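You operate a simulated robot arm through the tools that you are given. There is no shell and no other tool.

The job below is to be done with a simulated robot arm. You get a single attempt, and the scene is never put back.

TASK
Put things in order on the top of the tool cart. At the end: the orange tall spool from the top of the tool cart is in the grey parts tray; the teal tub (marked "WAX") from the top of the tool cart stands where the orange tall spool stood; the green cup from the top of the tool cart stands where the grey dam block stood; the grey dam block from the top of the tool cart stands where the teal tub stood; whatever was shut is shut again. Leave all else as you found it, and nothing knocked over. Set down upright: tall spool.

Only the result counts: the job must be done as asked and must still hold three seconds after the hand-in. Knocking over, shifting, dropping, spilling or breaking anything else fails it.

THE ROBOT
A 6-joint arm with a two-finger parallel gripper, fixed in place. Base frame: the origin is at the foot of the arm, x ahead of it, y to its left, z up; the work surface is at about z = 0. Readings come in m, rad, newtons and seconds.
With the tool pointing down near the work surface it reaches from about 0.18 to 0.46 m from the base axis. Its first joint turns from -1.222 to 1.222 rad. Payload 1.9 kg.
The tool frame sits at the grasp point between the pads (the TCP): z along the fingers, y along the line on which they close. The tips reach 0.023 m beyond it. The gripper opens to 0.094 m. The fingers are 0.038 m wide and 0.01 m thick; the gripper's body (0.054 by 0.096 m) begins 0.039 m behind the TCP.
Orientation is told as [roll, pitch, yaw] about the base's x, y, z axes, in that order, counted from this pose: with the fingers straight down and closing along the base's y, the tool's x points along the base's -x, its y along +y and its z along -z.

THE INTERFACE
- The arm moves only by the tool play_rows. Its argument "moves" is a list that holds one entry, the list of rows, each a list of 6 numbers: the shift along the base's x, y, z in units of 20 mm (1.0 is 20 mm), then the turn, a rotation vector about the base's x, y, z in units of 6 degrees (1.0 is 6 degrees). In form: [[[x, y, z, ax, ay, az], ...]]. A call has 1 to 20 rows; each row shifts and turns the commanded pose from where the row before left it. "hand" is the closure, from 0 (fully open) to 1 (shut), set as the call begins (left out, the last holds). A call with a number of a shift or a turn outside -1 to 1 is refused whole. Rows are played at 5 a second. More than 0.05 m and 0.15 rad between two rows, or a gripper value outside its range, and nothing of the call is played. A pose out of reach is approached as far as the arm can. The call stops where the force on the tool passes 40 N (or 10 N more than at its start, if that is more) or the arm is blocked; 0.2 s more then pass. The fingers move at their own pace (about 0.108 m/s each) and stop on an object; they squeeze with about 23 N. The grip force told is the motor's: it shows also when the fingers shut on nothing. Time passes only in rows, and 0.2 s behind the last, so rows that do not move let the fingers close. The reply holds the time, the measured pose of the TCP, the force on the tool along the base axes, the opening and the grip force, in the units named above and with some noise, with the torque about the TCP (base axes, N m) and any sound that the robot's microphone picked up.
- Cameras (640 x 400 px; columns grow to the right, rows downward): "scene" is fixed at [0.0548, 0.3057, 0.4418]; the picture's right is [-0.80, -0.60, 0.00], its down [-0.24, 0.32, -0.91] and it looks along [0.55, -0.73, -0.41] (base axes); focal length 237 px, centre (320, 200). "wrist" rides on the gripper at [0.086, 0.016, -0.075] in the tool frame; the picture's right is [-0.18, 0.98, 0.00], its down [-0.58, -0.11, -0.81] and it looks along [-0.79, -0.15, 0.59] (tool axes); focal length 243 px, centre (320, 200). There is no depth. A picture from a camera that has moved, and an enlarged one, comes with that camera's place and axes in the base frame and with its lens.
- camera(camera): a new picture of that camera. It takes no simulated time.
- zoom(camera, box): a new picture of the part [left, top, right, bottom] of that camera's present view, enlarged. It takes no simulated time.
- job_done(): hands the job in; it is judged then, once.

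Nothing tells you positions but the pictures and the camera data. Unless the task says otherwise, let go and move clear before handing in.

The tools are called after ">>>" as a command line: name --argument value ..., lists and objects as JSON in quotes. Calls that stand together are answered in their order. play_rows: Moves the arm, as the interface text tells. Its arguments: {"type":"object","properties":{"moves":{"type":"array","items":{"type":"array","items":{"type":"array","items":{"type":"number"}}}},"hand":{"type":"number"}},"required":["moves"]} The other tools are called the same way: camera (camera) takes a picture; zoom (camera, box) takes an enlarged picture of a part of a camera's view; job_done () hands the job in.

At the start:

```text
clock: 0.0
tool_pos: [0.2599, -0.145, 0.3436]
ee_rot: [0.002, -0.001, -0.001]
contact_force: [0.2, -0.2, 0.0]
wrist_torque: [-0.04, -0.01, 0.02]
finger_gap: 0.0941
gripper_force: 0.0
```

scene: 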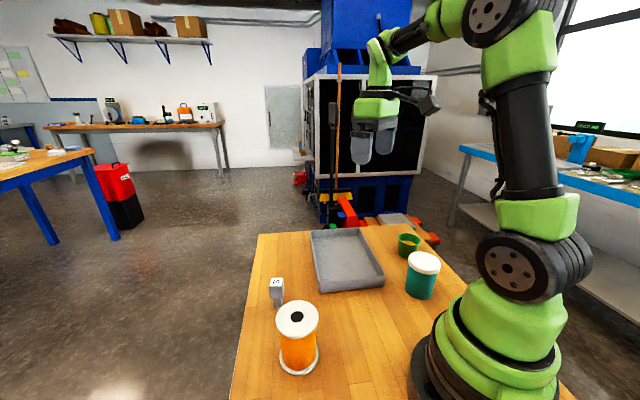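
wrist: 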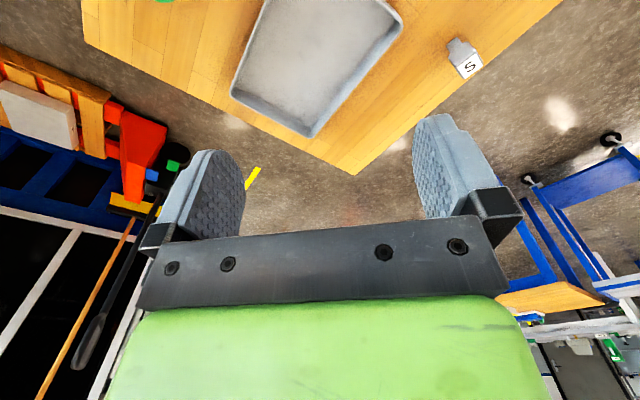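

I see a wooden cart top with a grey tray, a small grey block marked "S", an orange spool with white flanges, a teal tub with a white lid and a green cup. I'll zoom in to measure their positions first.

>>> zoom --camera "scene" --box '[230, 210, 480, 400]'

>>> zoom --camera "scene" --box '[380, 220, 460, 310]'

>>> zoom --camera "scene" --box '[250, 260, 340, 390]'

>>> zoom --camera "wrist" --box '[60, 0, 580, 200]'

```text
2.11 times, centred on (355, 305) of scene
camera zoom: at [0.0548, 0.3057, 0.4418], right [-0.8, -0.6, 0.0], down [-0.24, 0.32, -0.91], along [0.55, -0.73, -0.41], focal length 498 px, centre (246, -21)
```

zoom: 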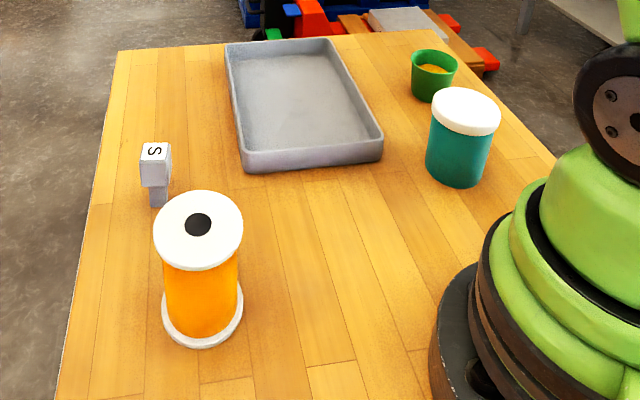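

```text
4.44 times, centred on (420, 265) of scene
camera zoom: at [0.0548, 0.3057, 0.4418], right [-0.8, -0.6, 0.0], down [-0.24, 0.32, -0.91], along [0.55, -0.73, -0.41], focal length 1052 px, centre (-124, -89)
```

zoom: 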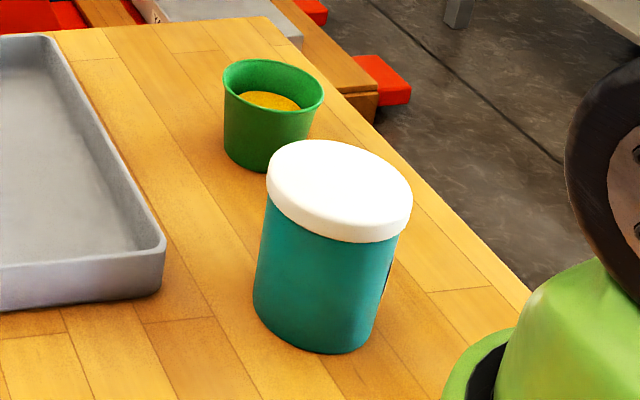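

```text
3.08 times, centred on (295, 325) of scene
camera zoom: at [0.0548, 0.3057, 0.4418], right [-0.8, -0.6, 0.0], down [-0.24, 0.32, -0.91], along [0.55, -0.73, -0.41], focal length 728 px, centre (397, -185)
```

zoom: 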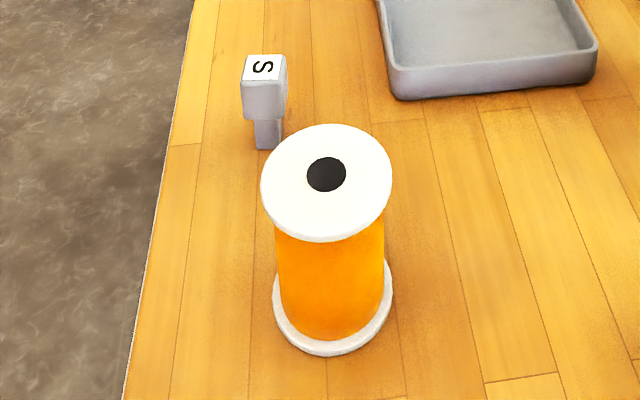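

```text
1.23 times, centred on (320, 100) of wrist
camera zoom: at [0.1735, -0.128, 0.4179], right [0.19, 0.98, 0.0], down [0.58, -0.11, 0.81], along [0.79, -0.15, -0.59], focal length 299 px, centre (320, 323)
```

zoom: 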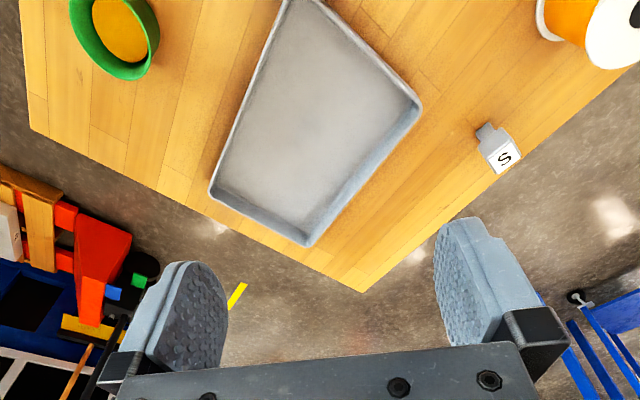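

The spool is at about (0.253, 0.106) and 0.104 m tall, the block at (0.369, 0.046), the tub at (0.128, -0.198) and the cup at (0.199, -0.327). The tray centre is near (0.34, -0.19). Each vacated place feeds the next move, so the order is spool, tub, block, cup, and I'll go above the spool first to refine its position.

>>> play_rows --moves '[[[-0.0265, 0.9654, -0.36, 0, 0, 0], [-0.0265, 0.9654, -0.36, 0, 0, 0], [-0.0265, 0.9654, -0.36, 0, 0, 0], [-0.0265, 0.9654, -0.36, 0, 0, 0], [-0.0265, 0.9654, -0.36, 0, 0, 0], [-0.0265, 0.9654, -0.36, 0, 0, 0], [-0.0265, 0.9654, -0.36, 0, 0, 0], [-0.0265, 0.9654, -0.36, 0, 0, 0], [-0.0265, 0.9654, -0.36, 0, 0, 0], [-0.0265, 0.9654, -0.36, 0, 0, 0], [-0.0265, 0.9654, -0.36, 0, 0, 0], [-0.0265, 0.9654, -0.36, 0, 0, 0], [-0.0265, 0.9654, -0.36, 0, 0, 0], [0, 0, 0, 0, 0, 0], [0, 0, 0, 0, 0, 0]]]' --hand 0

>>> camera --camera "scene"

>>> camera --camera "wrist"

```text
clock: 3.2
tool_pos: [0.2516, 0.1064, 0.2506]
ee_rot: [0.002, -0.001, -0.002]
contact_force: [-0.6, 0.3, 0.1]
wrist_torque: [-0.04, 0.03, 0.02]
finger_gap: 0.094
gripper_force: 0.1
```

```text
taken
```

scene: 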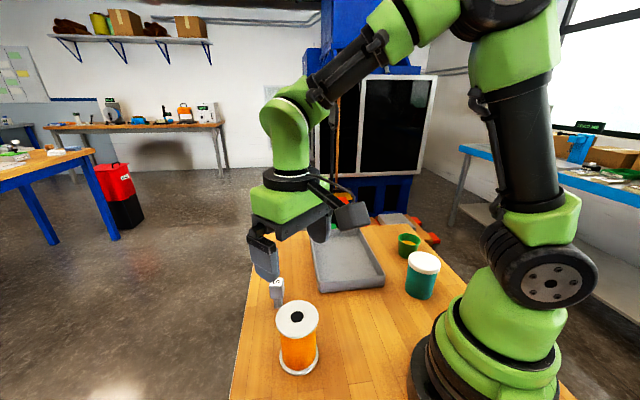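

```text
taken
camera wrist: at [0.1642, 0.1232, 0.3255], right [0.19, 0.98, 0.0], down [0.58, -0.11, 0.81], along [0.79, -0.15, -0.59], focal length 243 px, centre (320, 200)
```

wrist: 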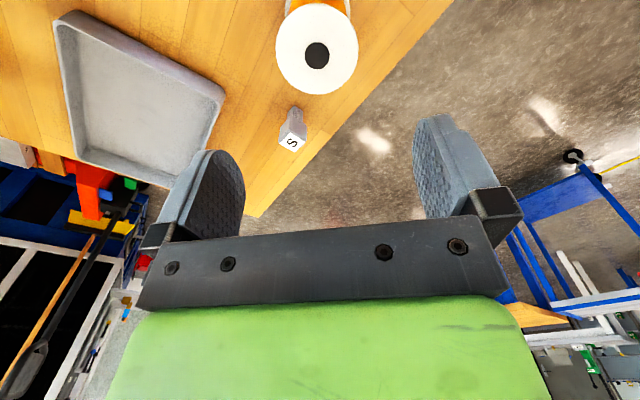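

Wrist and scene views agree on the spool to within about 3 mm. I'll zoom for a finer estimate of the spool and block before descending.

>>> zoom --camera "wrist" --box '[240, 0, 400, 100]'

>>> zoom --camera "wrist" --box '[250, 90, 346, 150]'

>>> zoom --camera "scene" --box '[240, 270, 340, 390]'

```text
4.00 times, centred on (320, 50) of wrist
camera zoom: at [0.1642, 0.1232, 0.3255], right [0.19, 0.98, 0.0], down [0.58, -0.11, 0.81], along [0.79, -0.15, -0.59], focal length 970 px, centre (320, 800)
```

zoom: 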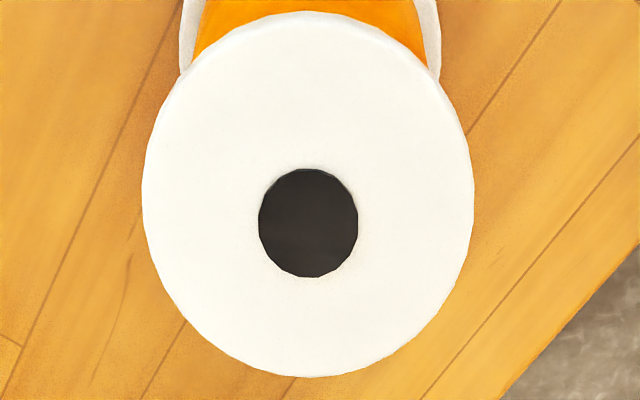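

```text
6.67 times, centred on (298, 120) of wrist
camera zoom: at [0.1642, 0.1232, 0.3255], right [0.19, 0.98, 0.0], down [0.58, -0.11, 0.81], along [0.79, -0.15, -0.59], focal length 1618 px, centre (467, 733)
```

zoom: 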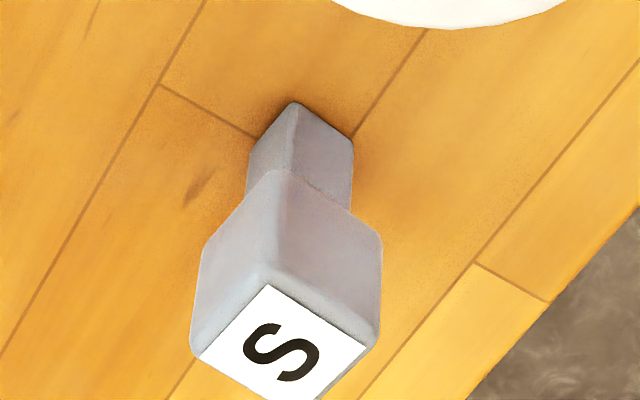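

```text
3.33 times, centred on (290, 330) of scene
camera zoom: at [0.0548, 0.3057, 0.4418], right [-0.8, -0.6, 0.0], down [-0.24, 0.32, -0.91], along [0.55, -0.73, -0.41], focal length 789 px, centre (420, -233)
```

zoom: 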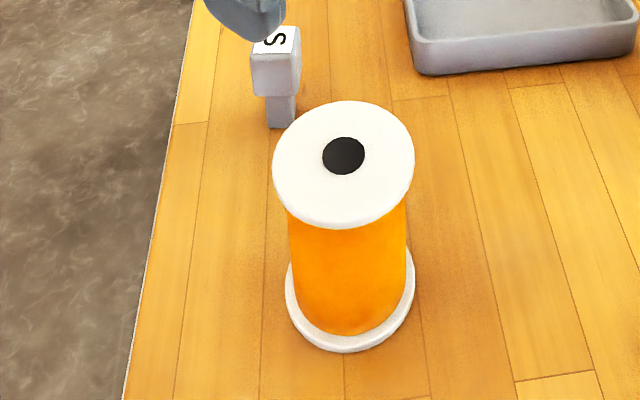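

The spool axis works out at (0.255, 0.103), with a flange about 0.0705 m across and its top at z≈0.104. I'll descend centred on it and grip the top flange.

>>> play_rows --moves '[[[0.17, -0.17, 0, 0, 0, 0], [0, 0, -0.97, 0, 0, 0], [0, 0, -0.97, 0, 0, 0], [0, 0, -0.97, 0, 0, 0], [0, 0, -0.97, 0, 0, 0], [0, 0, 0, 0, 0, 0], [0, 0, 0, 0, 0, 0]]]'

>>> camera --camera "wrist"

>>> camera --camera "scene"

```text
clock: 4.8
tool_pos: [0.2555, 0.1038, 0.1733]
ee_rot: [0.002, -0.002, -0.003]
contact_force: [0.8, 0.0, 0.5]
wrist_torque: [-0.06, -0.01, 0.04]
finger_gap: 0.0939
gripper_force: 0.1
```

```text
taken
camera wrist: at [0.169, 0.12, 0.2474], right [0.19, 0.98, 0.0], down [0.58, -0.11, 0.81], along [0.79, -0.15, -0.59], focal length 243 px, centre (320, 200)
```

wrist: 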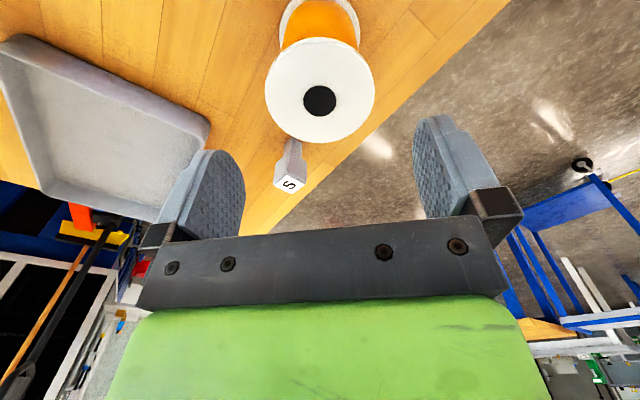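

```text
taken
```

scene: 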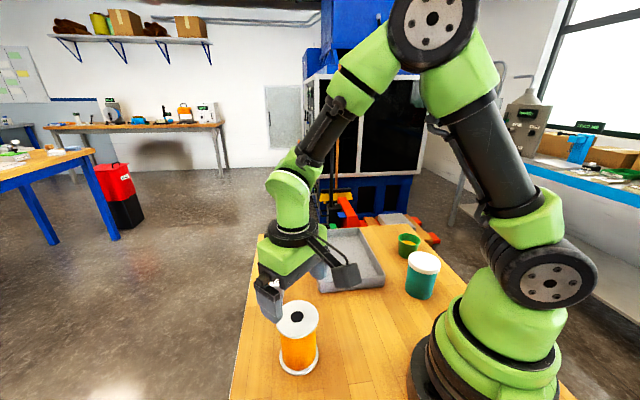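

The alignment is confirmed at about (0.255, 0.1035). I'll descend to flange height and close.

>>> play_rows --moves '[[[0, 0, -0.9, 0, 0, 0], [0, 0, -0.9, 0, 0, 0], [0, 0, -0.8, 0, 0, 0], [0, 0, -0.7, 0, 0, 0], [0, 0, -0.55, 0, 0, 0], [0, 0, 0, 0, 0, 0], [0, 0, 0, 0, 0, 0]]]'

>>> camera --camera "scene"

>>> camera --camera "wrist"

```text
clock: 6.4
tool_pos: [0.2553, 0.102, 0.0942]
ee_rot: [0.002, -0.001, -0.001]
contact_force: [0.4, 0.2, 0.0]
wrist_torque: [0.0, 0.02, 0.03]
finger_gap: 0.0938
gripper_force: 0.0
```

```text
taken
```

scene: 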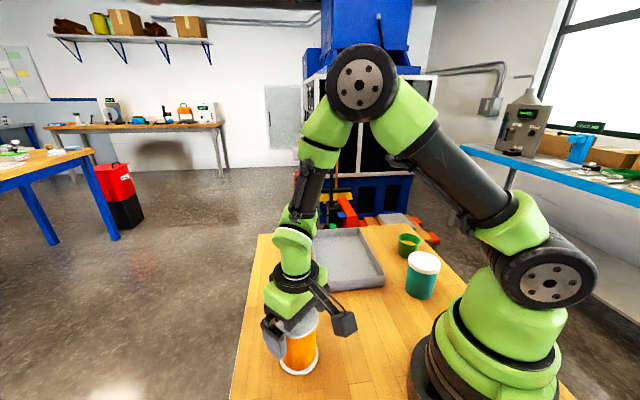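

```text
taken
camera wrist: at [0.1686, 0.119, 0.17], right [0.19, 0.98, 0.0], down [0.58, -0.11, 0.81], along [0.79, -0.15, -0.59], focal length 243 px, centre (320, 200)
```

wrist: 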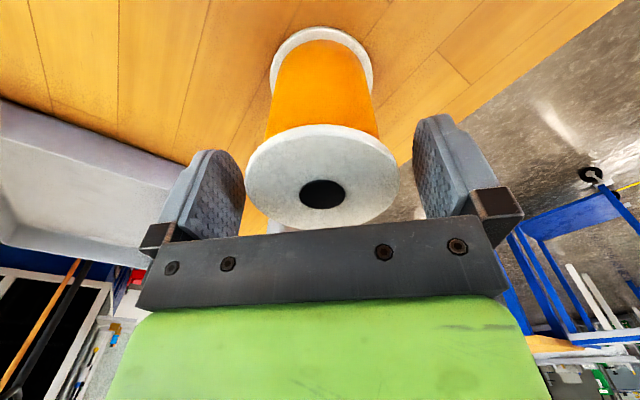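

The flange sits between the fingers. I'll close on it.

>>> play_rows --moves '[[[0, 0, 0, 0, 0, 0], [0, 0, 0, 0, 0, 0], [0, 0, 0, 0, 0, 0], [0, 0, 0, 0, 0, 0]]]' --hand 1

>>> camera --camera "wrist"

```text
clock: 7.4
tool_pos: [0.2545, 0.1025, 0.0952]
ee_rot: [0.001, -0.003, -0.001]
contact_force: [0.4, 0.7, -0.5]
wrist_torque: [-0.04, -0.05, 0.04]
finger_gap: 0.0711
gripper_force: 23.2
```

```text
taken
camera wrist: at [0.1687, 0.119, 0.1701], right [0.19, 0.98, 0.0], down [0.58, -0.11, 0.81], along [0.79, -0.15, -0.59], focal length 243 px, centre (320, 200)
```

wrist: 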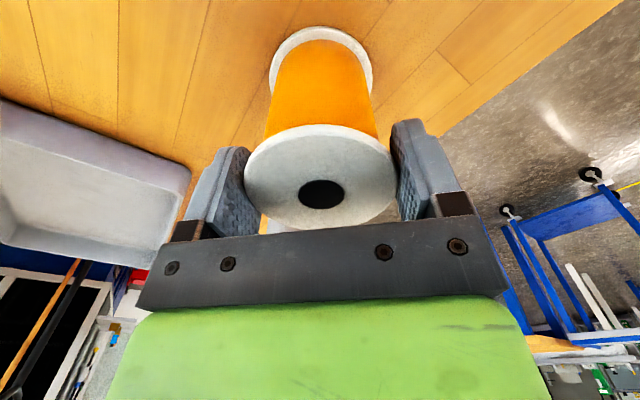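

The flange is gripped at 0.071 m. I'll lift slightly and check the weight and tilt.

>>> play_rows --moves '[[[0, 0, 0.4, 0, 0, 0], [0, 0, 0.6, 0, 0, 0], [0, 0, 0.8, 0, 0, 0], [0, 0, 0.8, 0, 0, 0], [0, 0, 0.4, 0, 0, 0], [0, 0, 0, 0, 0, 0], [0, 0, 0, 0, 0, 0]]]'

>>> camera --camera "wrist"

>>> camera --camera "scene"

```text
clock: 9.0
tool_pos: [0.256, 0.1039, 0.1554]
ee_rot: [0.002, -0.002, -0.001]
contact_force: [0.7, -0.1, -3.0]
wrist_torque: [0.01, -0.03, 0.01]
finger_gap: 0.071
gripper_force: 22.7
```

```text
taken
camera wrist: at [0.1701, 0.1204, 0.2291], right [0.19, 0.98, 0.0], down [0.58, -0.11, 0.81], along [0.79, -0.15, -0.59], focal length 243 px, centre (320, 200)
```

wrist: 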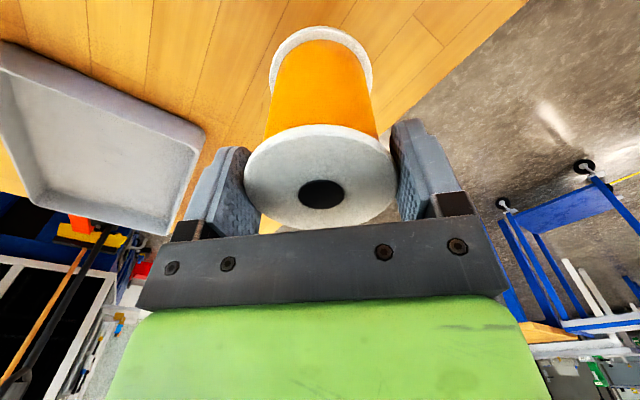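

```text
taken
```

scene: 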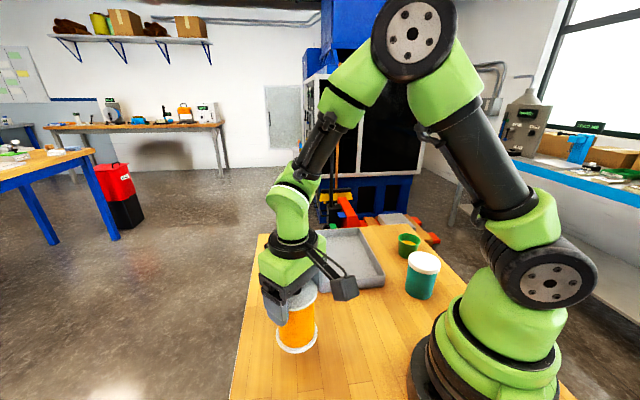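

The spool lifts cleanly and weighs about 3 N. I'll raise it further and carry it over to the tray.

>>> play_rows --moves '[[[0, 0, 0.8, 0, 0, 0], [0, 0, 0.9, 0, 0, 0], [0, 0, 0.8, 0, 0, 0], [0.1, -0.4, 0, 0, 0, 0], [0.2, -0.8, 0, 0, 0, 0], [0.2, -0.856, 0, 0, 0, 0], [0.2, -0.856, 0, 0, 0, 0], [0.2, -0.856, 0, 0, 0, 0], [0.2, -0.856, 0, 0, 0, 0], [0.2, -0.856, 0, 0, 0, 0], [0.2, -0.856, 0, 0, 0, 0], [0.2, -0.856, 0, 0, 0, 0], [0.2, -0.856, 0, 0, 0, 0], [0.2, -0.856, 0, 0, 0, 0], [0.2, -0.856, 0, 0, 0, 0], [0.2, -0.856, 0, 0, 0, 0], [0.2, -0.856, 0, 0, 0, 0], [0.2, -0.856, 0, 0, 0, 0], [0.2, -0.856, 0, 0, 0, 0]]]'

>>> play_rows --moves '[[[0.1, -0.516, 0, 0, 0, 0], [0, 0, 0, 0, 0, 0], [0, 0, 0, 0, 0, 0]]]'

>>> camera --camera "wrist"

>>> camera --camera "scene"

```text
clock: 13.0
tool_pos: [0.319, -0.164, 0.2045]
ee_rot: [0.001, 0.0, -0.001]
contact_force: [0.3, 0.0, -3.9]
wrist_torque: [-0.04, 0.0, 0.0]
finger_gap: 0.0711
gripper_force: 22.9
```

```text
clock: 13.8
tool_pos: [0.3209, -0.173, 0.2059]
ee_rot: [0.0, -0.001, -0.003]
contact_force: [-0.8, 0.3, -3.1]
wrist_torque: [-0.01, 0.02, 0.0]
finger_gap: 0.0712
gripper_force: 22.9
```

```text
taken
camera wrist: at [0.2342, -0.1558, 0.2806], right [0.19, 0.98, 0.0], down [0.58, -0.11, 0.81], along [0.79, -0.15, -0.59], focal length 243 px, centre (320, 200)
```

wrist: 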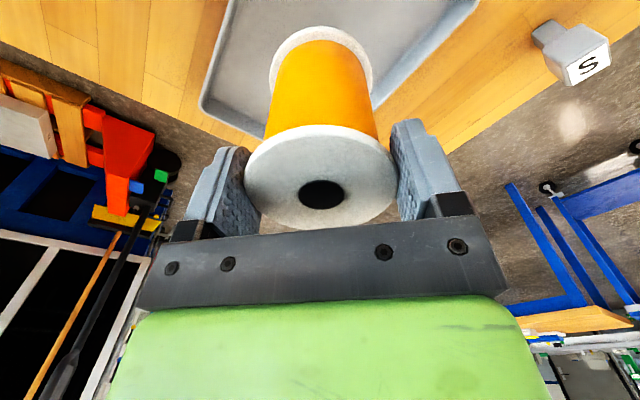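

```text
taken
```

scene: 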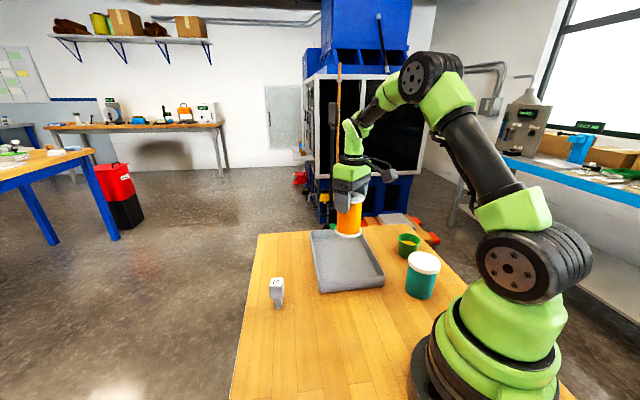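

The spool is over the tray interior. I'll lower it, slowing near the floor.

>>> play_rows --moves '[[[0, 0, -0.5, 0, 0, 0], [0, 0, -0.8, 0, 0, 0], [0, 0, -0.8, 0, 0, 0], [0, 0, -0.8, 0, 0, 0], [0, 0, -0.8, 0, 0, 0], [0, 0, -0.6, 0, 0, 0], [0, 0, -0.3, 0, 0, 0], [0, 0, 0, 0, 0, 0], [0, 0, 0, 0, 0, 0]]]'

>>> camera --camera "scene"

>>> zoom --camera "scene" --box '[300, 180, 460, 300]'

>>> camera --camera "wrist"

```text
clock: 15.8
tool_pos: [0.3199, -0.1708, 0.1124]
ee_rot: [0.001, -0.004, -0.001]
contact_force: [0.8, -0.1, -2.8]
wrist_torque: [0.02, 0.02, -0.02]
finger_gap: 0.0712
gripper_force: 22.6
```

```text
taken
```

scene: 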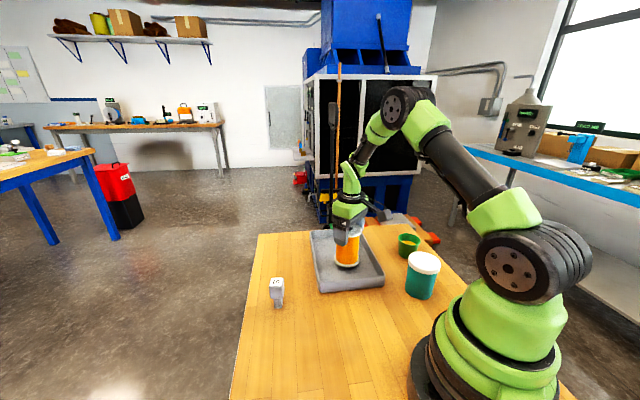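

```text
3.33 times, centred on (380, 240) of scene
camera zoom: at [0.0548, 0.3057, 0.4418], right [-0.8, -0.6, 0.0], down [-0.24, 0.32, -0.91], along [0.55, -0.73, -0.41], focal length 789 px, centre (120, 67)
```

zoom: 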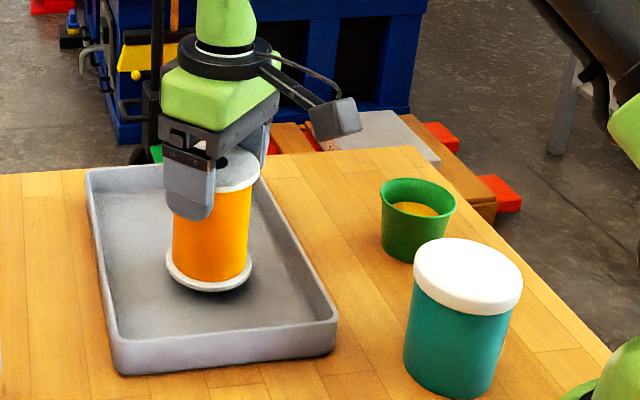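

```text
taken
camera wrist: at [0.2331, -0.1542, 0.1881], right [0.19, 0.98, 0.0], down [0.58, -0.11, 0.81], along [0.79, -0.15, -0.59], focal length 243 px, centre (320, 200)
```

wrist: 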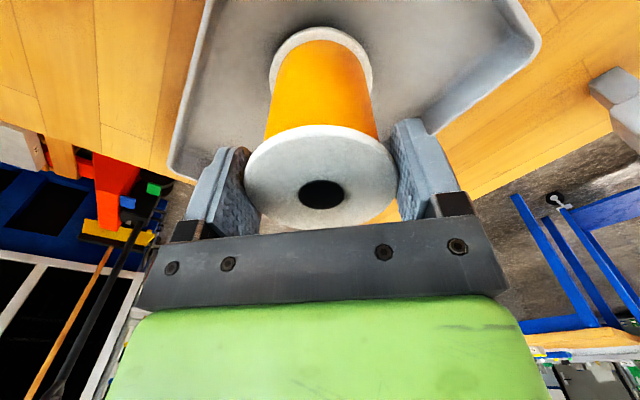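

The spool hovers about 1–2 cm over the tray floor. I'll lower it in small steps while watching the force.

>>> play_rows --moves '[[[0, 0, -0.15, 0, 0, 0], [0, 0, -0.15, 0, 0, 0], [0, 0, -0.1, 0, 0, 0], [0, 0, 0, 0, 0, 0]]]'

>>> play_rows --moves '[[[0, 0, -0.08, 0, 0, 0], [0, 0, 0, 0, 0, 0]]]'

```text
clock: 16.8
tool_pos: [0.3187, -0.1719, 0.104]
ee_rot: [0.002, -0.002, 0.0]
contact_force: [0.0, 0.3, -2.5]
wrist_torque: [0.0, 0.03, 0.0]
finger_gap: 0.0713
gripper_force: 23.2
```

```text
clock: 17.4
tool_pos: [0.3204, -0.1695, 0.1042]
ee_rot: [0.001, -0.002, -0.002]
contact_force: [-0.2, 0.1, -3.5]
wrist_torque: [0.01, 0.03, -0.01]
finger_gap: 0.0711
gripper_force: 22.9
```

>>> play_rows --moves '[[[0, 0, -0.08, 0, 0, 0], [0, 0, 0, 0, 0, 0]]]'

>>> play_rows --moves '[[[0, 0, -0.08, 0, 0, 0], [0, 0, 0, 0, 0, 0]]]'

>>> play_rows --moves '[[[0, 0, -0.08, 0, 0, 0], [0, 0, 0, 0, 0, 0]]]'

```text
clock: 18.0
tool_pos: [0.3203, -0.17, 0.1014]
ee_rot: [0.002, 0.0, -0.002]
contact_force: [-0.1, -0.4, -4.2]
wrist_torque: [-0.01, 0.0, 0.03]
finger_gap: 0.0709
gripper_force: 23.5
```

```text
clock: 18.6
tool_pos: [0.3222, -0.1693, 0.1004]
ee_rot: [0.002, -0.002, -0.001]
contact_force: [0.1, 0.5, -3.1]
wrist_torque: [-0.02, 0.0, -0.01]
finger_gap: 0.0708
gripper_force: 22.8
```

```text
clock: 19.2
tool_pos: [0.3218, -0.1701, 0.0991]
ee_rot: [0.001, 0.0, -0.002]
contact_force: [0.8, -0.2, -1.9]
wrist_torque: [-0.05, 0.0, -0.03]
finger_gap: 0.0707
gripper_force: 23.0
```

The force is just starting to unload, so I'll take another small step.

>>> play_rows --moves '[[[0, 0, -0.06, 0, 0, 0], [0, 0, 0, 0, 0, 0]]]'

>>> zoom --camera "scene" --box '[300, 210, 400, 290]'

```text
clock: 19.8
tool_pos: [0.3227, -0.1706, 0.0984]
ee_rot: [-0.001, -0.003, -0.002]
contact_force: [-1.9, 6.0, 21.5]
wrist_torque: [0.27, -0.11, 0.15]
finger_gap: 0.0711
gripper_force: 22.7
```

```text
5.00 times, centred on (350, 250) of scene
camera zoom: at [0.0548, 0.3057, 0.4418], right [-0.8, -0.6, 0.0], down [-0.24, 0.32, -0.91], along [0.55, -0.73, -0.41], focal length 1183 px, centre (170, -50)
```

zoom: 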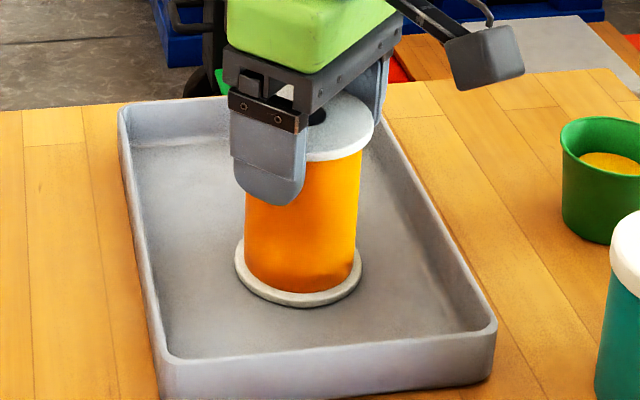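

The spool is firmly on the tray floor with +21 N. I'll back off half a millimetre and open.

>>> play_rows --moves '[[[0, 0, 0.04, 0, 0, 0], [0, 0, 0, 0, 0, 0]]]'

>>> play_rows --moves '[[[0, 0, 0, 0, 0, 0], [0, 0, 0, 0, 0, 0], [0, 0, 0, 0, 0, 0]]]' --hand 0

>>> camera --camera "wrist"

```text
clock: 20.4
tool_pos: [0.3229, -0.1708, 0.099]
ee_rot: [0.0, -0.003, 0.0]
contact_force: [5.8, 3.3, 17.3]
wrist_torque: [0.05, -0.44, 0.05]
finger_gap: 0.0709
gripper_force: 23.3
```

```text
clock: 21.2
tool_pos: [0.3208, -0.1704, 0.0981]
ee_rot: [0.001, -0.001, 0.0]
contact_force: [0.3, -0.8, -0.5]
wrist_torque: [0.0, -0.02, -0.02]
finger_gap: 0.0943
gripper_force: 0.0
```

```text
taken
camera wrist: at [0.2346, -0.1536, 0.1728], right [0.19, 0.98, 0.0], down [0.58, -0.11, 0.81], along [0.79, -0.15, -0.59], focal length 243 px, centre (320, 200)
```

wrist: 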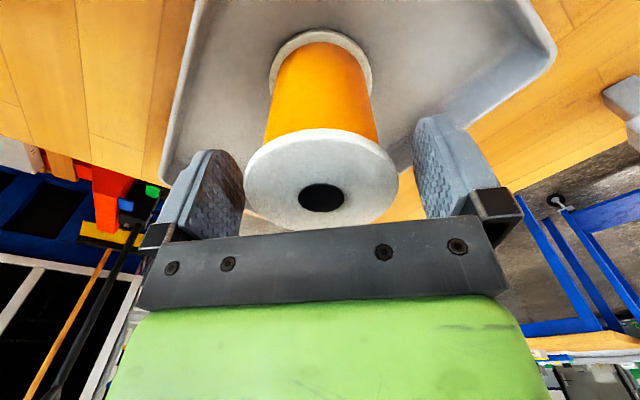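

The spool is released and standing in the tray. I'll rise and move over the tub for a look.

>>> play_rows --moves '[[[0, 0, 0.5, 0, 0, 0], [0, 0, 0.8, 0, 0, 0], [0, 0, 1, 0, 0, 0], [0, 0, 1, 0, 0, 0], [0, 0, 1, 0, 0, 0], [0, 0, 1, 0, 0, 0], [0, 0, 1, 0, 0, 0], [0, 0, 1, 0, 0, 0], [-0.5, -0.1, 0, 0, 0, 0], [-0.9, -0.13, 0, 0, 0, 0], [-0.9, -0.13, 0, 0, 0, 0], [-0.9, -0.13, 0, 0, 0, 0], [-0.9, -0.13, 0, 0, 0, 0], [-0.9, -0.13, 0, 0, 0, 0], [-0.9, -0.13, 0, 0, 0, 0], [-0.9, -0.13, 0, 0, 0, 0], [-0.9, -0.13, 0, 0, 0, 0], [-0.9, -0.13, -0.2, 0, 0, 0], [-0.9, -0.13, -0.5, 0, 0, 0], [0, 0, 0, 0, 0, 0]]]'

>>> camera --camera "wrist"

>>> camera --camera "scene"

```text
clock: 25.4
tool_pos: [0.1287, -0.203, 0.2301]
ee_rot: [0.002, -0.003, -0.003]
contact_force: [0.1, -0.2, 0.1]
wrist_torque: [0.01, -0.02, -0.03]
finger_gap: 0.094
gripper_force: 0.1
```

```text
taken
camera wrist: at [0.0425, -0.1862, 0.3049], right [0.19, 0.98, 0.0], down [0.58, -0.11, 0.81], along [0.79, -0.15, -0.59], focal length 243 px, centre (320, 200)
```

wrist: 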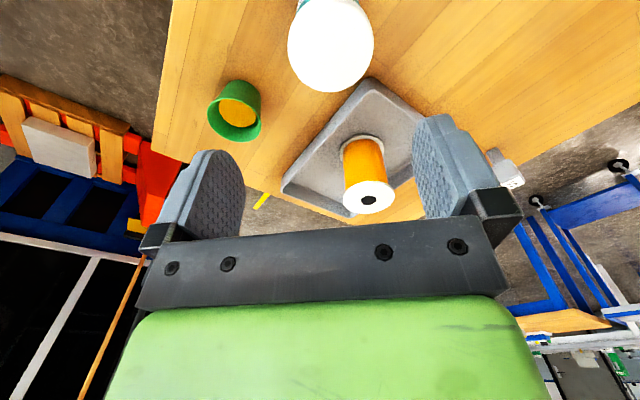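

```text
taken
```

scene: 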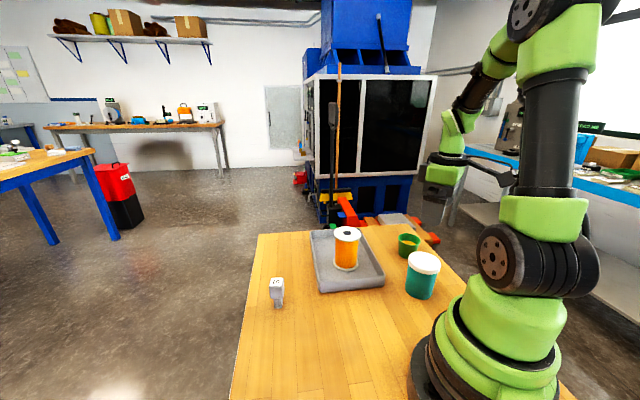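

The spool stands upright in the tray. I'll zoom on the tub lid from both cameras to fix its location and see the lid's lip.

>>> zoom --camera "wrist" --box '[250, 0, 410, 100]'

>>> zoom --camera "scene" --box '[388, 220, 452, 310]'

>>> zoom --camera "wrist" --box '[190, 70, 286, 150]'

```text
4.00 times, centred on (330, 50) of wrist
camera zoom: at [0.0425, -0.1862, 0.3049], right [0.19, 0.98, 0.0], down [0.58, -0.11, 0.81], along [0.79, -0.15, -0.59], focal length 970 px, centre (280, 800)
```

zoom: 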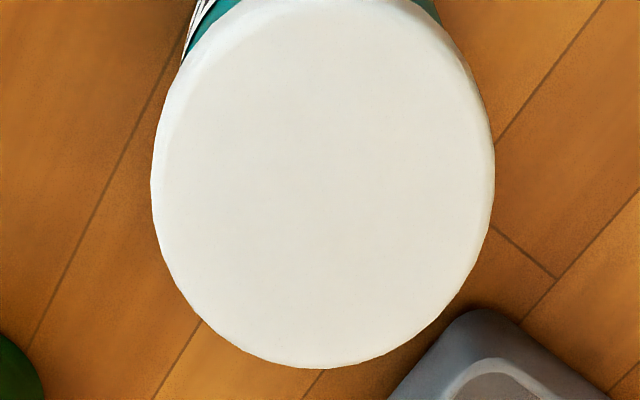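

```text
4.44 times, centred on (420, 265) of scene
camera zoom: at [0.0548, 0.3057, 0.4418], right [-0.8, -0.6, 0.0], down [-0.24, 0.32, -0.91], along [0.55, -0.73, -0.41], focal length 1052 px, centre (-124, -89)
```

zoom: 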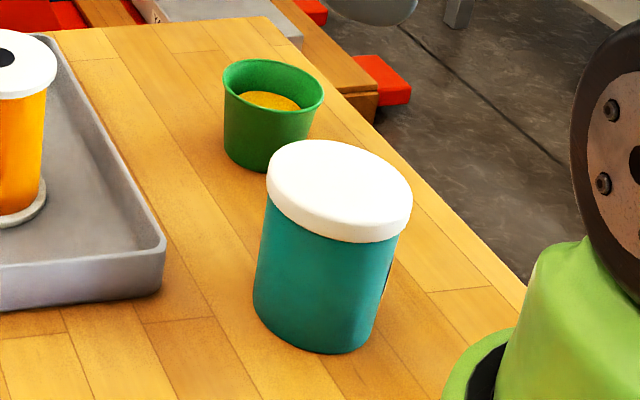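

```text
5.00 times, centred on (238, 110) of wrist
camera zoom: at [0.0425, -0.1862, 0.3049], right [0.19, 0.98, 0.0], down [0.58, -0.11, 0.81], along [0.79, -0.15, -0.59], focal length 1213 px, centre (730, 650)
```

zoom: 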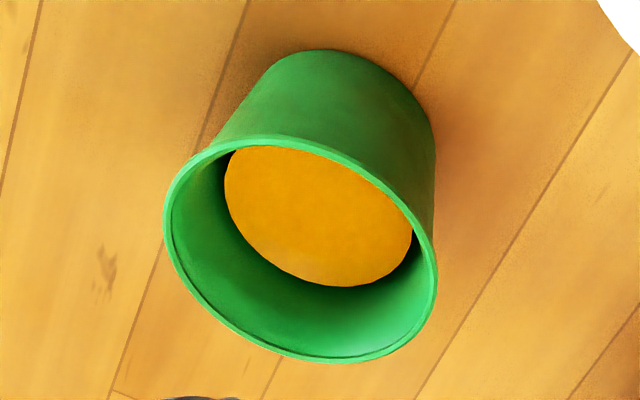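

Both views agree on the tub at about (0.127, -0.194), with its lid top at z≈0.088 and the lid a little wider than the body. Before gripping it I'll check the finger shape.

>>> zoom --camera "scene" --box '[400, 90, 520, 230]'

>>> zoom --camera "wrist" --box '[120, 100, 540, 320]'

```text
2.86 times, centred on (460, 160) of scene
camera zoom: at [0.0548, 0.3057, 0.4418], right [-0.8, -0.6, 0.0], down [-0.24, 0.32, -0.91], along [0.55, -0.73, -0.41], focal length 676 px, centre (-80, 314)
```

zoom: 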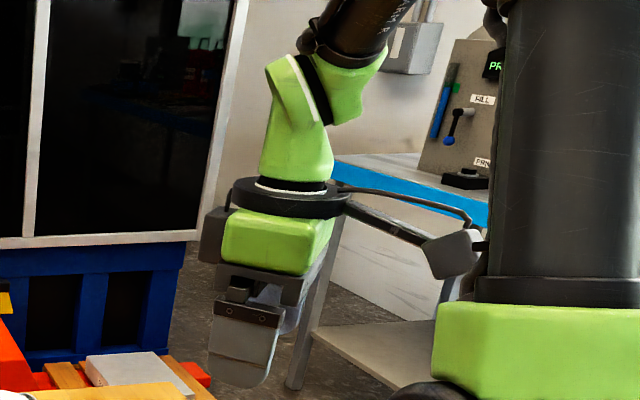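

```text
1.52 times, centred on (330, 210) of wrist
camera zoom: at [0.0425, -0.1862, 0.3049], right [0.19, 0.98, 0.0], down [0.58, -0.11, 0.81], along [0.79, -0.15, -0.59], focal length 370 px, centre (305, 185)
```

zoom: 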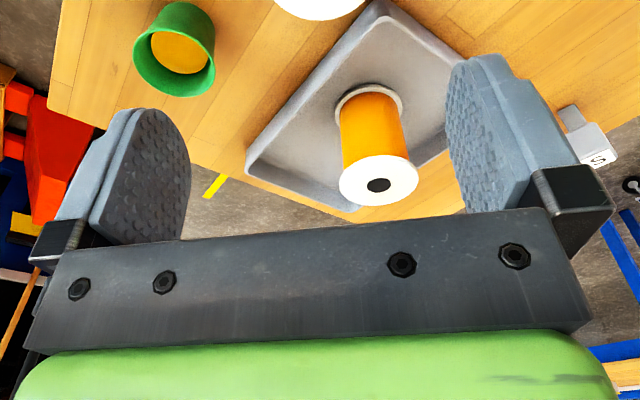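

The pads are flat along their full length. I'll centre over the tub, descend partway and recheck alignment.

>>> play_rows --moves '[[[-0.08, 0.4, 0, 0, 0, 0], [0, 0, -0.8, 0, 0, 0], [0, 0, -0.8, 0, 0, 0], [0, 0, -0.8, 0, 0, 0], [0, 0, -0.8, 0, 0, 0], [0, 0, -0.8, 0, 0, 0], [0, 0, 0, 0, 0, 0], [0, 0, 0, 0, 0, 0]]]'

>>> camera --camera "wrist"

>>> camera --camera "scene"

```text
clock: 27.2
tool_pos: [0.1281, -0.1926, 0.1509]
ee_rot: [0.003, -0.001, -0.002]
contact_force: [-0.4, 0.5, -0.1]
wrist_torque: [0.03, 0.0, -0.03]
finger_gap: 0.094
gripper_force: 0.0
```

```text
taken
camera wrist: at [0.0416, -0.1747, 0.2248], right [0.19, 0.98, 0.0], down [0.58, -0.11, 0.81], along [0.79, -0.15, -0.59], focal length 243 px, centre (320, 200)
```

wrist: 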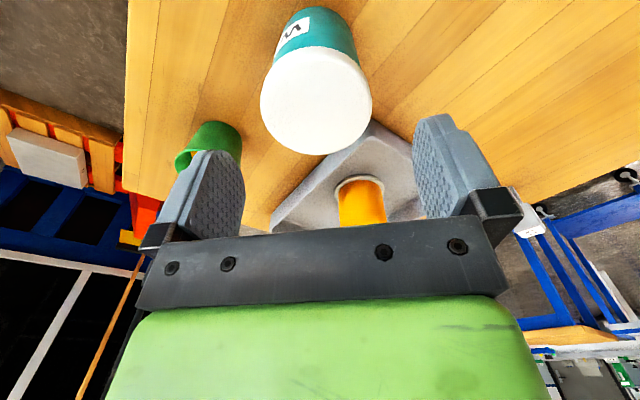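

```text
taken
```

scene: 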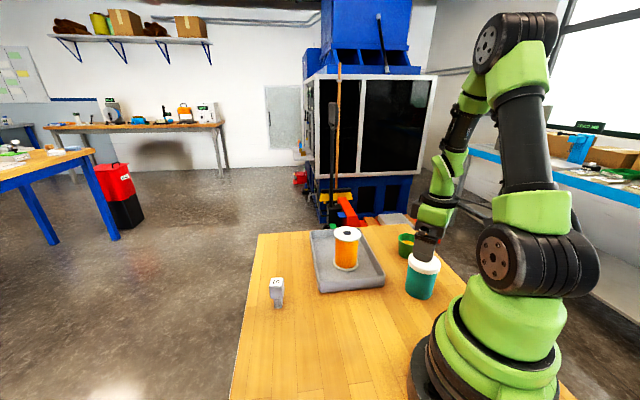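

>>> zoom --camera "wrist" --box '[240, 0, 400, 160]'

>>> zoom --camera "scene" --box '[380, 200, 460, 310]'

```text
2.50 times, centred on (320, 80) of wrist
camera zoom: at [0.0416, -0.1747, 0.2248], right [0.19, 0.98, 0.0], down [0.58, -0.11, 0.81], along [0.79, -0.15, -0.59], focal length 606 px, centre (320, 500)
```

zoom: 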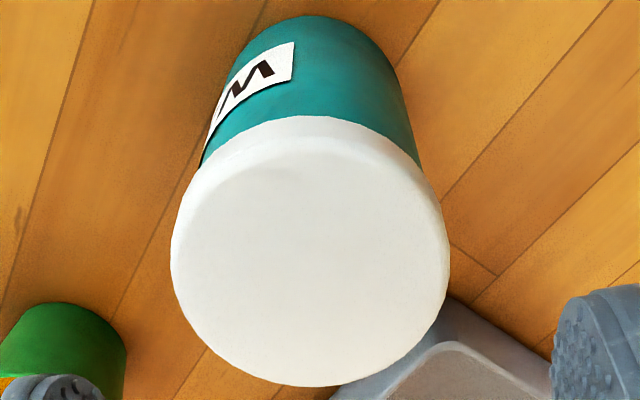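

```text
3.64 times, centred on (420, 255) of scene
camera zoom: at [0.0548, 0.3057, 0.4418], right [-0.8, -0.6, 0.0], down [-0.24, 0.32, -0.91], along [0.55, -0.73, -0.41], focal length 861 px, centre (-44, 0)
```

zoom: 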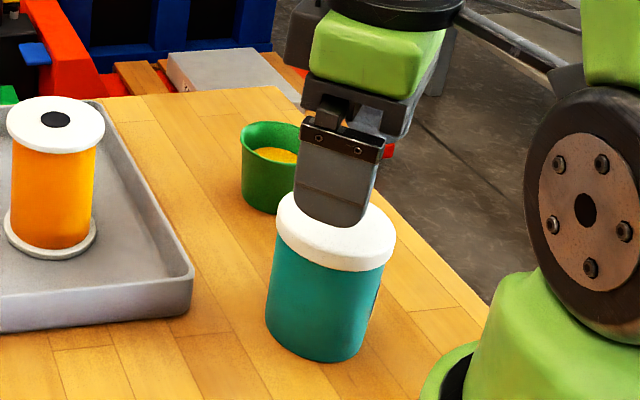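

Refined, the tub is at (0.1265, -0.193). I'll descend so the fingers straddle the lid and upper body.

>>> play_rows --moves '[[[-0.05, -0.115, 0, 0, 0, 0], [0, 0, -0.8, 0, 0, 0], [0, 0, -0.8, 0, 0, 0], [0, 0, -0.8, 0, 0, 0], [0, 0, -0.8, 0, 0, 0], [0, 0, -0.7, 0, 0, 0], [0, 0, -0.5, 0, 0, 0], [0, 0, 0, 0, 0, 0], [0, 0, 0, 0, 0, 0]]]'

>>> camera --camera "wrist"

>>> zoom --camera "scene" --box '[380, 200, 500, 320]'

```text
clock: 29.2
tool_pos: [0.1283, -0.1922, 0.0622]
ee_rot: [0.001, -0.001, -0.001]
contact_force: [-0.1, 0.1, -0.1]
wrist_torque: [0.01, -0.01, 0.0]
finger_gap: 0.0939
gripper_force: 0.0
```

```text
taken
camera wrist: at [0.0426, -0.1759, 0.1367], right [0.19, 0.98, 0.0], down [0.58, -0.11, 0.81], along [0.79, -0.15, -0.59], focal length 243 px, centre (320, 200)
```

wrist: 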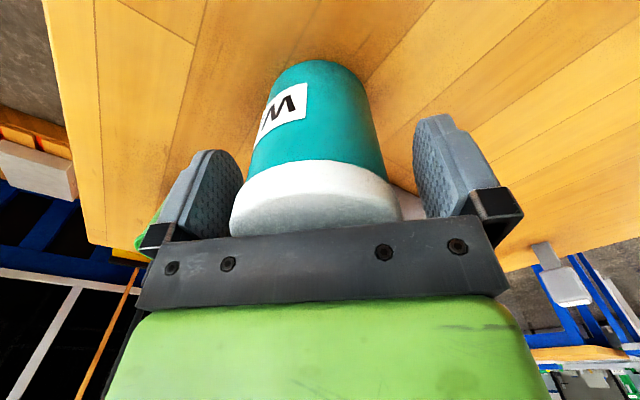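

```text
3.33 times, centred on (440, 260) of scene
camera zoom: at [0.0548, 0.3057, 0.4418], right [-0.8, -0.6, 0.0], down [-0.24, 0.32, -0.91], along [0.55, -0.73, -0.41], focal length 789 px, centre (-80, 0)
```

zoom: 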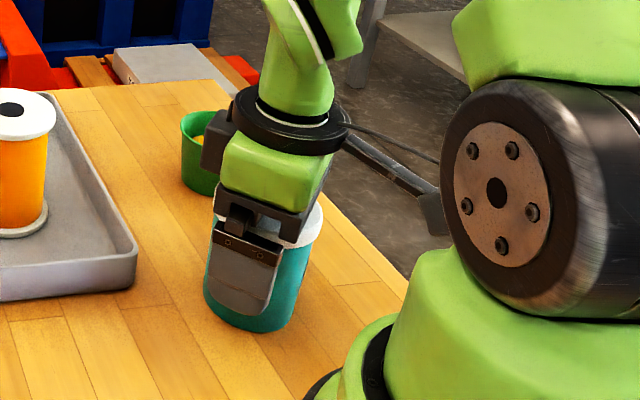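

The fingers straddle the tub. I'll close gently, then test with a tiny lift to see whether lid and body rise together.

>>> play_rows --moves '[[[0, 0, 0, 0, 0, 0], [0, 0, 0, 0, 0, 0], [0, 0, 0, 0, 0, 0], [0, 0, 0, 0, 0, 0]]]' --hand 1

>>> play_rows --moves '[[[0, 0, 0.1, 0, 0, 0], [0, 0, 0.1, 0, 0, 0], [0, 0, 0, 0, 0, 0], [0, 0, 0, 0, 0, 0]]]'

>>> camera --camera "wrist"

>>> zoom --camera "scene" --box '[380, 200, 500, 320]'

```text
clock: 30.2
tool_pos: [0.1295, -0.1924, 0.0622]
ee_rot: [0.0, 0.0, -0.002]
contact_force: [-0.3, -0.3, -0.8]
wrist_torque: [0.02, -0.07, -0.05]
finger_gap: 0.0676
gripper_force: 22.8
```

```text
clock: 31.2
tool_pos: [0.129, -0.1932, 0.0649]
ee_rot: [0.001, 0.0, -0.001]
contact_force: [-0.6, 0.3, -3.3]
wrist_torque: [0.03, 0.0, -0.02]
finger_gap: 0.0677
gripper_force: 23.1
```

```text
taken
camera wrist: at [0.0424, -0.1756, 0.1404], right [0.19, 0.98, 0.0], down [0.58, -0.11, 0.81], along [0.79, -0.15, -0.59], focal length 243 px, centre (320, 200)
```

wrist: 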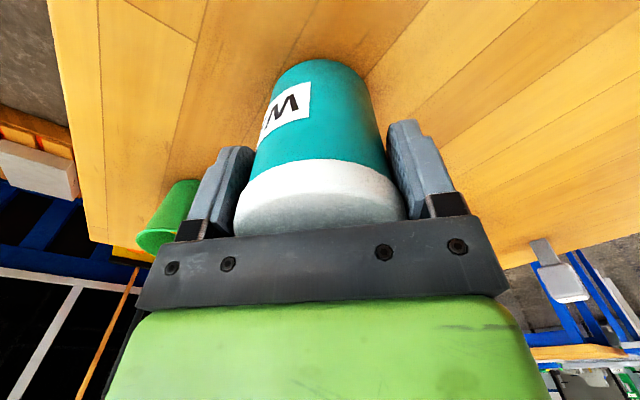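

```text
3.33 times, centred on (440, 260) of scene
camera zoom: at [0.0548, 0.3057, 0.4418], right [-0.8, -0.6, 0.0], down [-0.24, 0.32, -0.91], along [0.55, -0.73, -0.41], focal length 789 px, centre (-80, 0)
```

zoom: 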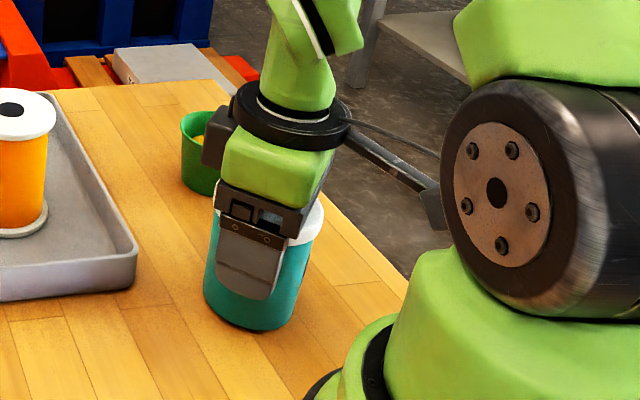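

The load is about 3 N and lid and body seem to move together. I'll lift another 2 cm and look for any gap.

>>> play_rows --moves '[[[0, 0, 0.25, 0, 0, 0], [0, 0, 0.4, 0, 0, 0], [0, 0, 0.4, 0, 0, 0], [0, 0, 0, 0, 0, 0], [0, 0, 0, 0, 0, 0]]]'

>>> camera --camera "wrist"

>>> zoom --camera "scene" --box '[380, 200, 500, 320]'

```text
clock: 32.4
tool_pos: [0.128, -0.1913, 0.0866]
ee_rot: [0.001, 0.001, -0.001]
contact_force: [0.5, -0.2, -2.9]
wrist_torque: [0.01, 0.02, -0.02]
finger_gap: 0.0677
gripper_force: 23.4
```

```text
taken
camera wrist: at [0.0418, -0.1755, 0.1617], right [0.19, 0.98, 0.0], down [0.58, -0.11, 0.81], along [0.79, -0.15, -0.59], focal length 243 px, centre (320, 200)
```

wrist: 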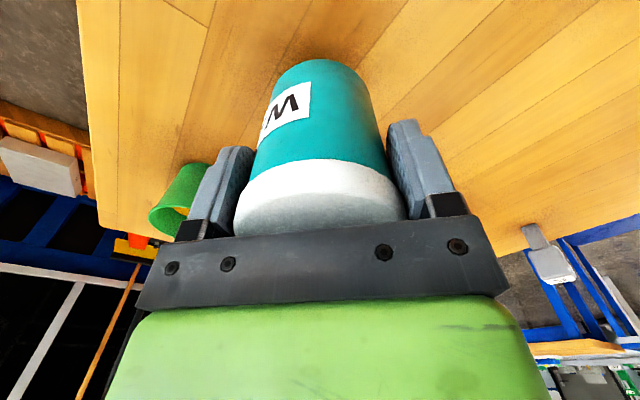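

```text
3.33 times, centred on (440, 260) of scene
camera zoom: at [0.0548, 0.3057, 0.4418], right [-0.8, -0.6, 0.0], down [-0.24, 0.32, -0.91], along [0.55, -0.73, -0.41], focal length 789 px, centre (-80, 0)
```

zoom: 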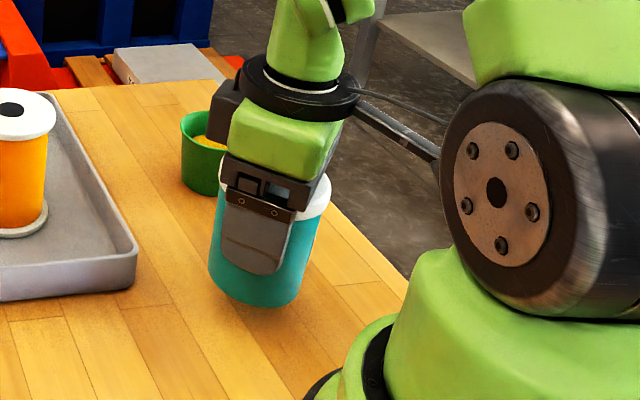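

The whole tub lifts as one piece. I'll raise it well clear and carry it along an outer path to where the spool stood.

>>> play_rows --moves '[[[0, 0, 0.6, 0, 0, 0], [0, 0, 0.9, 0, 0, 0], [0, 0, 0.9, 0, 0, 0], [0, 0, 0.9, 0, 0, 0], [0, 0, 0.9, 0, 0, 0], [0, 0, 0.8, 0, 0, 0], [0.4, 0.4, 0, 0, 0, 0], [0.8, 0.75, 0, 0, 0, 0], [0.87, 0.8, 0, 0, 0, 0], [0.87, 0.8, 0, 0, 0, 0], [0.87, 0.8, 0, 0, 0, 0], [0.87, 0.8, 0, 0, 0, 0], [0.87, 0.8, 0, 0, 0, 0], [0.54, 0.6, 0, 0, 0, 0], [0, 0, 0, 0, 0, 0]]]'

>>> camera --camera "scene"

```text
clock: 35.6
tool_pos: [0.2492, -0.0795, 0.186]
ee_rot: [0.003, -0.001, -0.003]
contact_force: [0.0, 0.5, -3.6]
wrist_torque: [0.02, 0.0, -0.01]
finger_gap: 0.0678
gripper_force: 23.2
```

```text
taken
```

scene: 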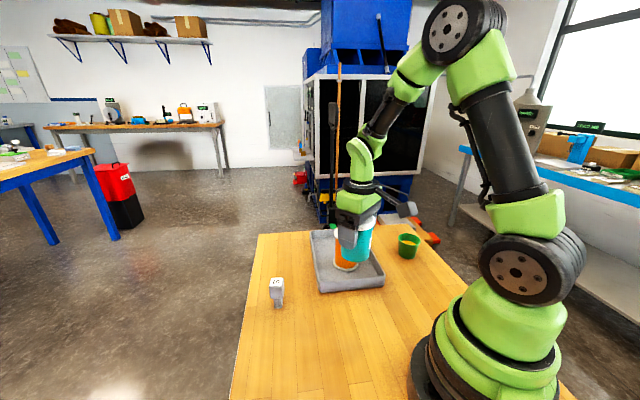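

>>> play_rows --moves '[[[0.02, 0.4, 0, 0, 0, 0], [0.035, 0.8, 0, 0, 0, 0], [0.04, 0.915, 0, 0, 0, 0], [0.04, 0.915, 0, 0, 0, 0], [0.04, 0.915, 0, 0, 0, 0], [0.04, 0.915, 0, 0, 0, 0], [0.04, 0.915, 0, 0, 0, 0], [0.04, 0.915, 0, 0, 0, 0], [0.04, 0.915, 0, 0, 0, 0], [0.035, 0.9, 0, 0, 0, 0], [0.0, 0.645, 0, 0, 0, 0], [0, 0, 0, 0, 0, 0], [0, 0, 0, 0, 0, 0]]]'

>>> camera --camera "wrist"

>>> camera --camera "scene"

```text
clock: 38.4
tool_pos: [0.2583, 0.1023, 0.1871]
ee_rot: [0.001, -0.001, -0.002]
contact_force: [-0.2, 0.4, -2.3]
wrist_torque: [-0.03, 0.03, 0.01]
finger_gap: 0.0674
gripper_force: 23.0
```

```text
taken
camera wrist: at [0.1713, 0.12, 0.2628], right [0.19, 0.98, 0.0], down [0.58, -0.11, 0.81], along [0.79, -0.15, -0.59], focal length 243 px, centre (320, 200)
```

wrist: 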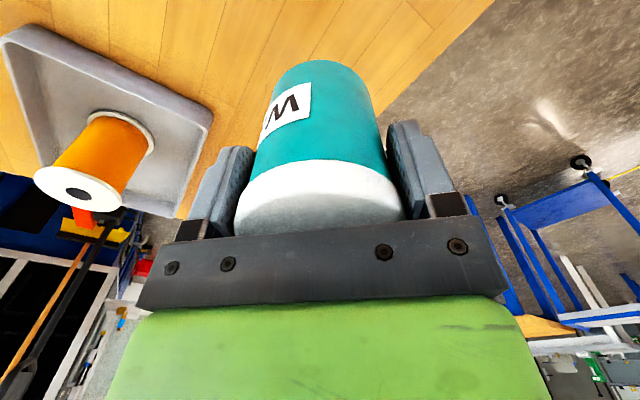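

```text
taken
```

scene: 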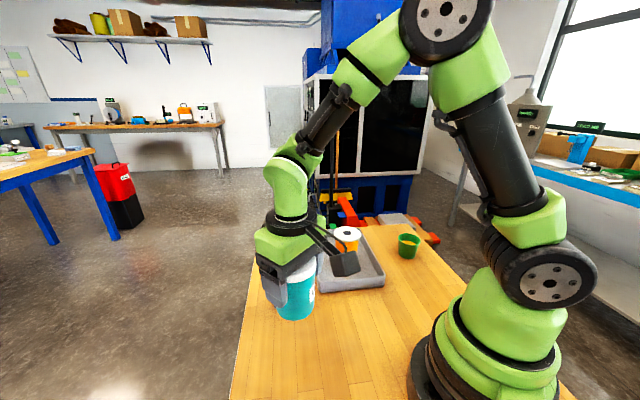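

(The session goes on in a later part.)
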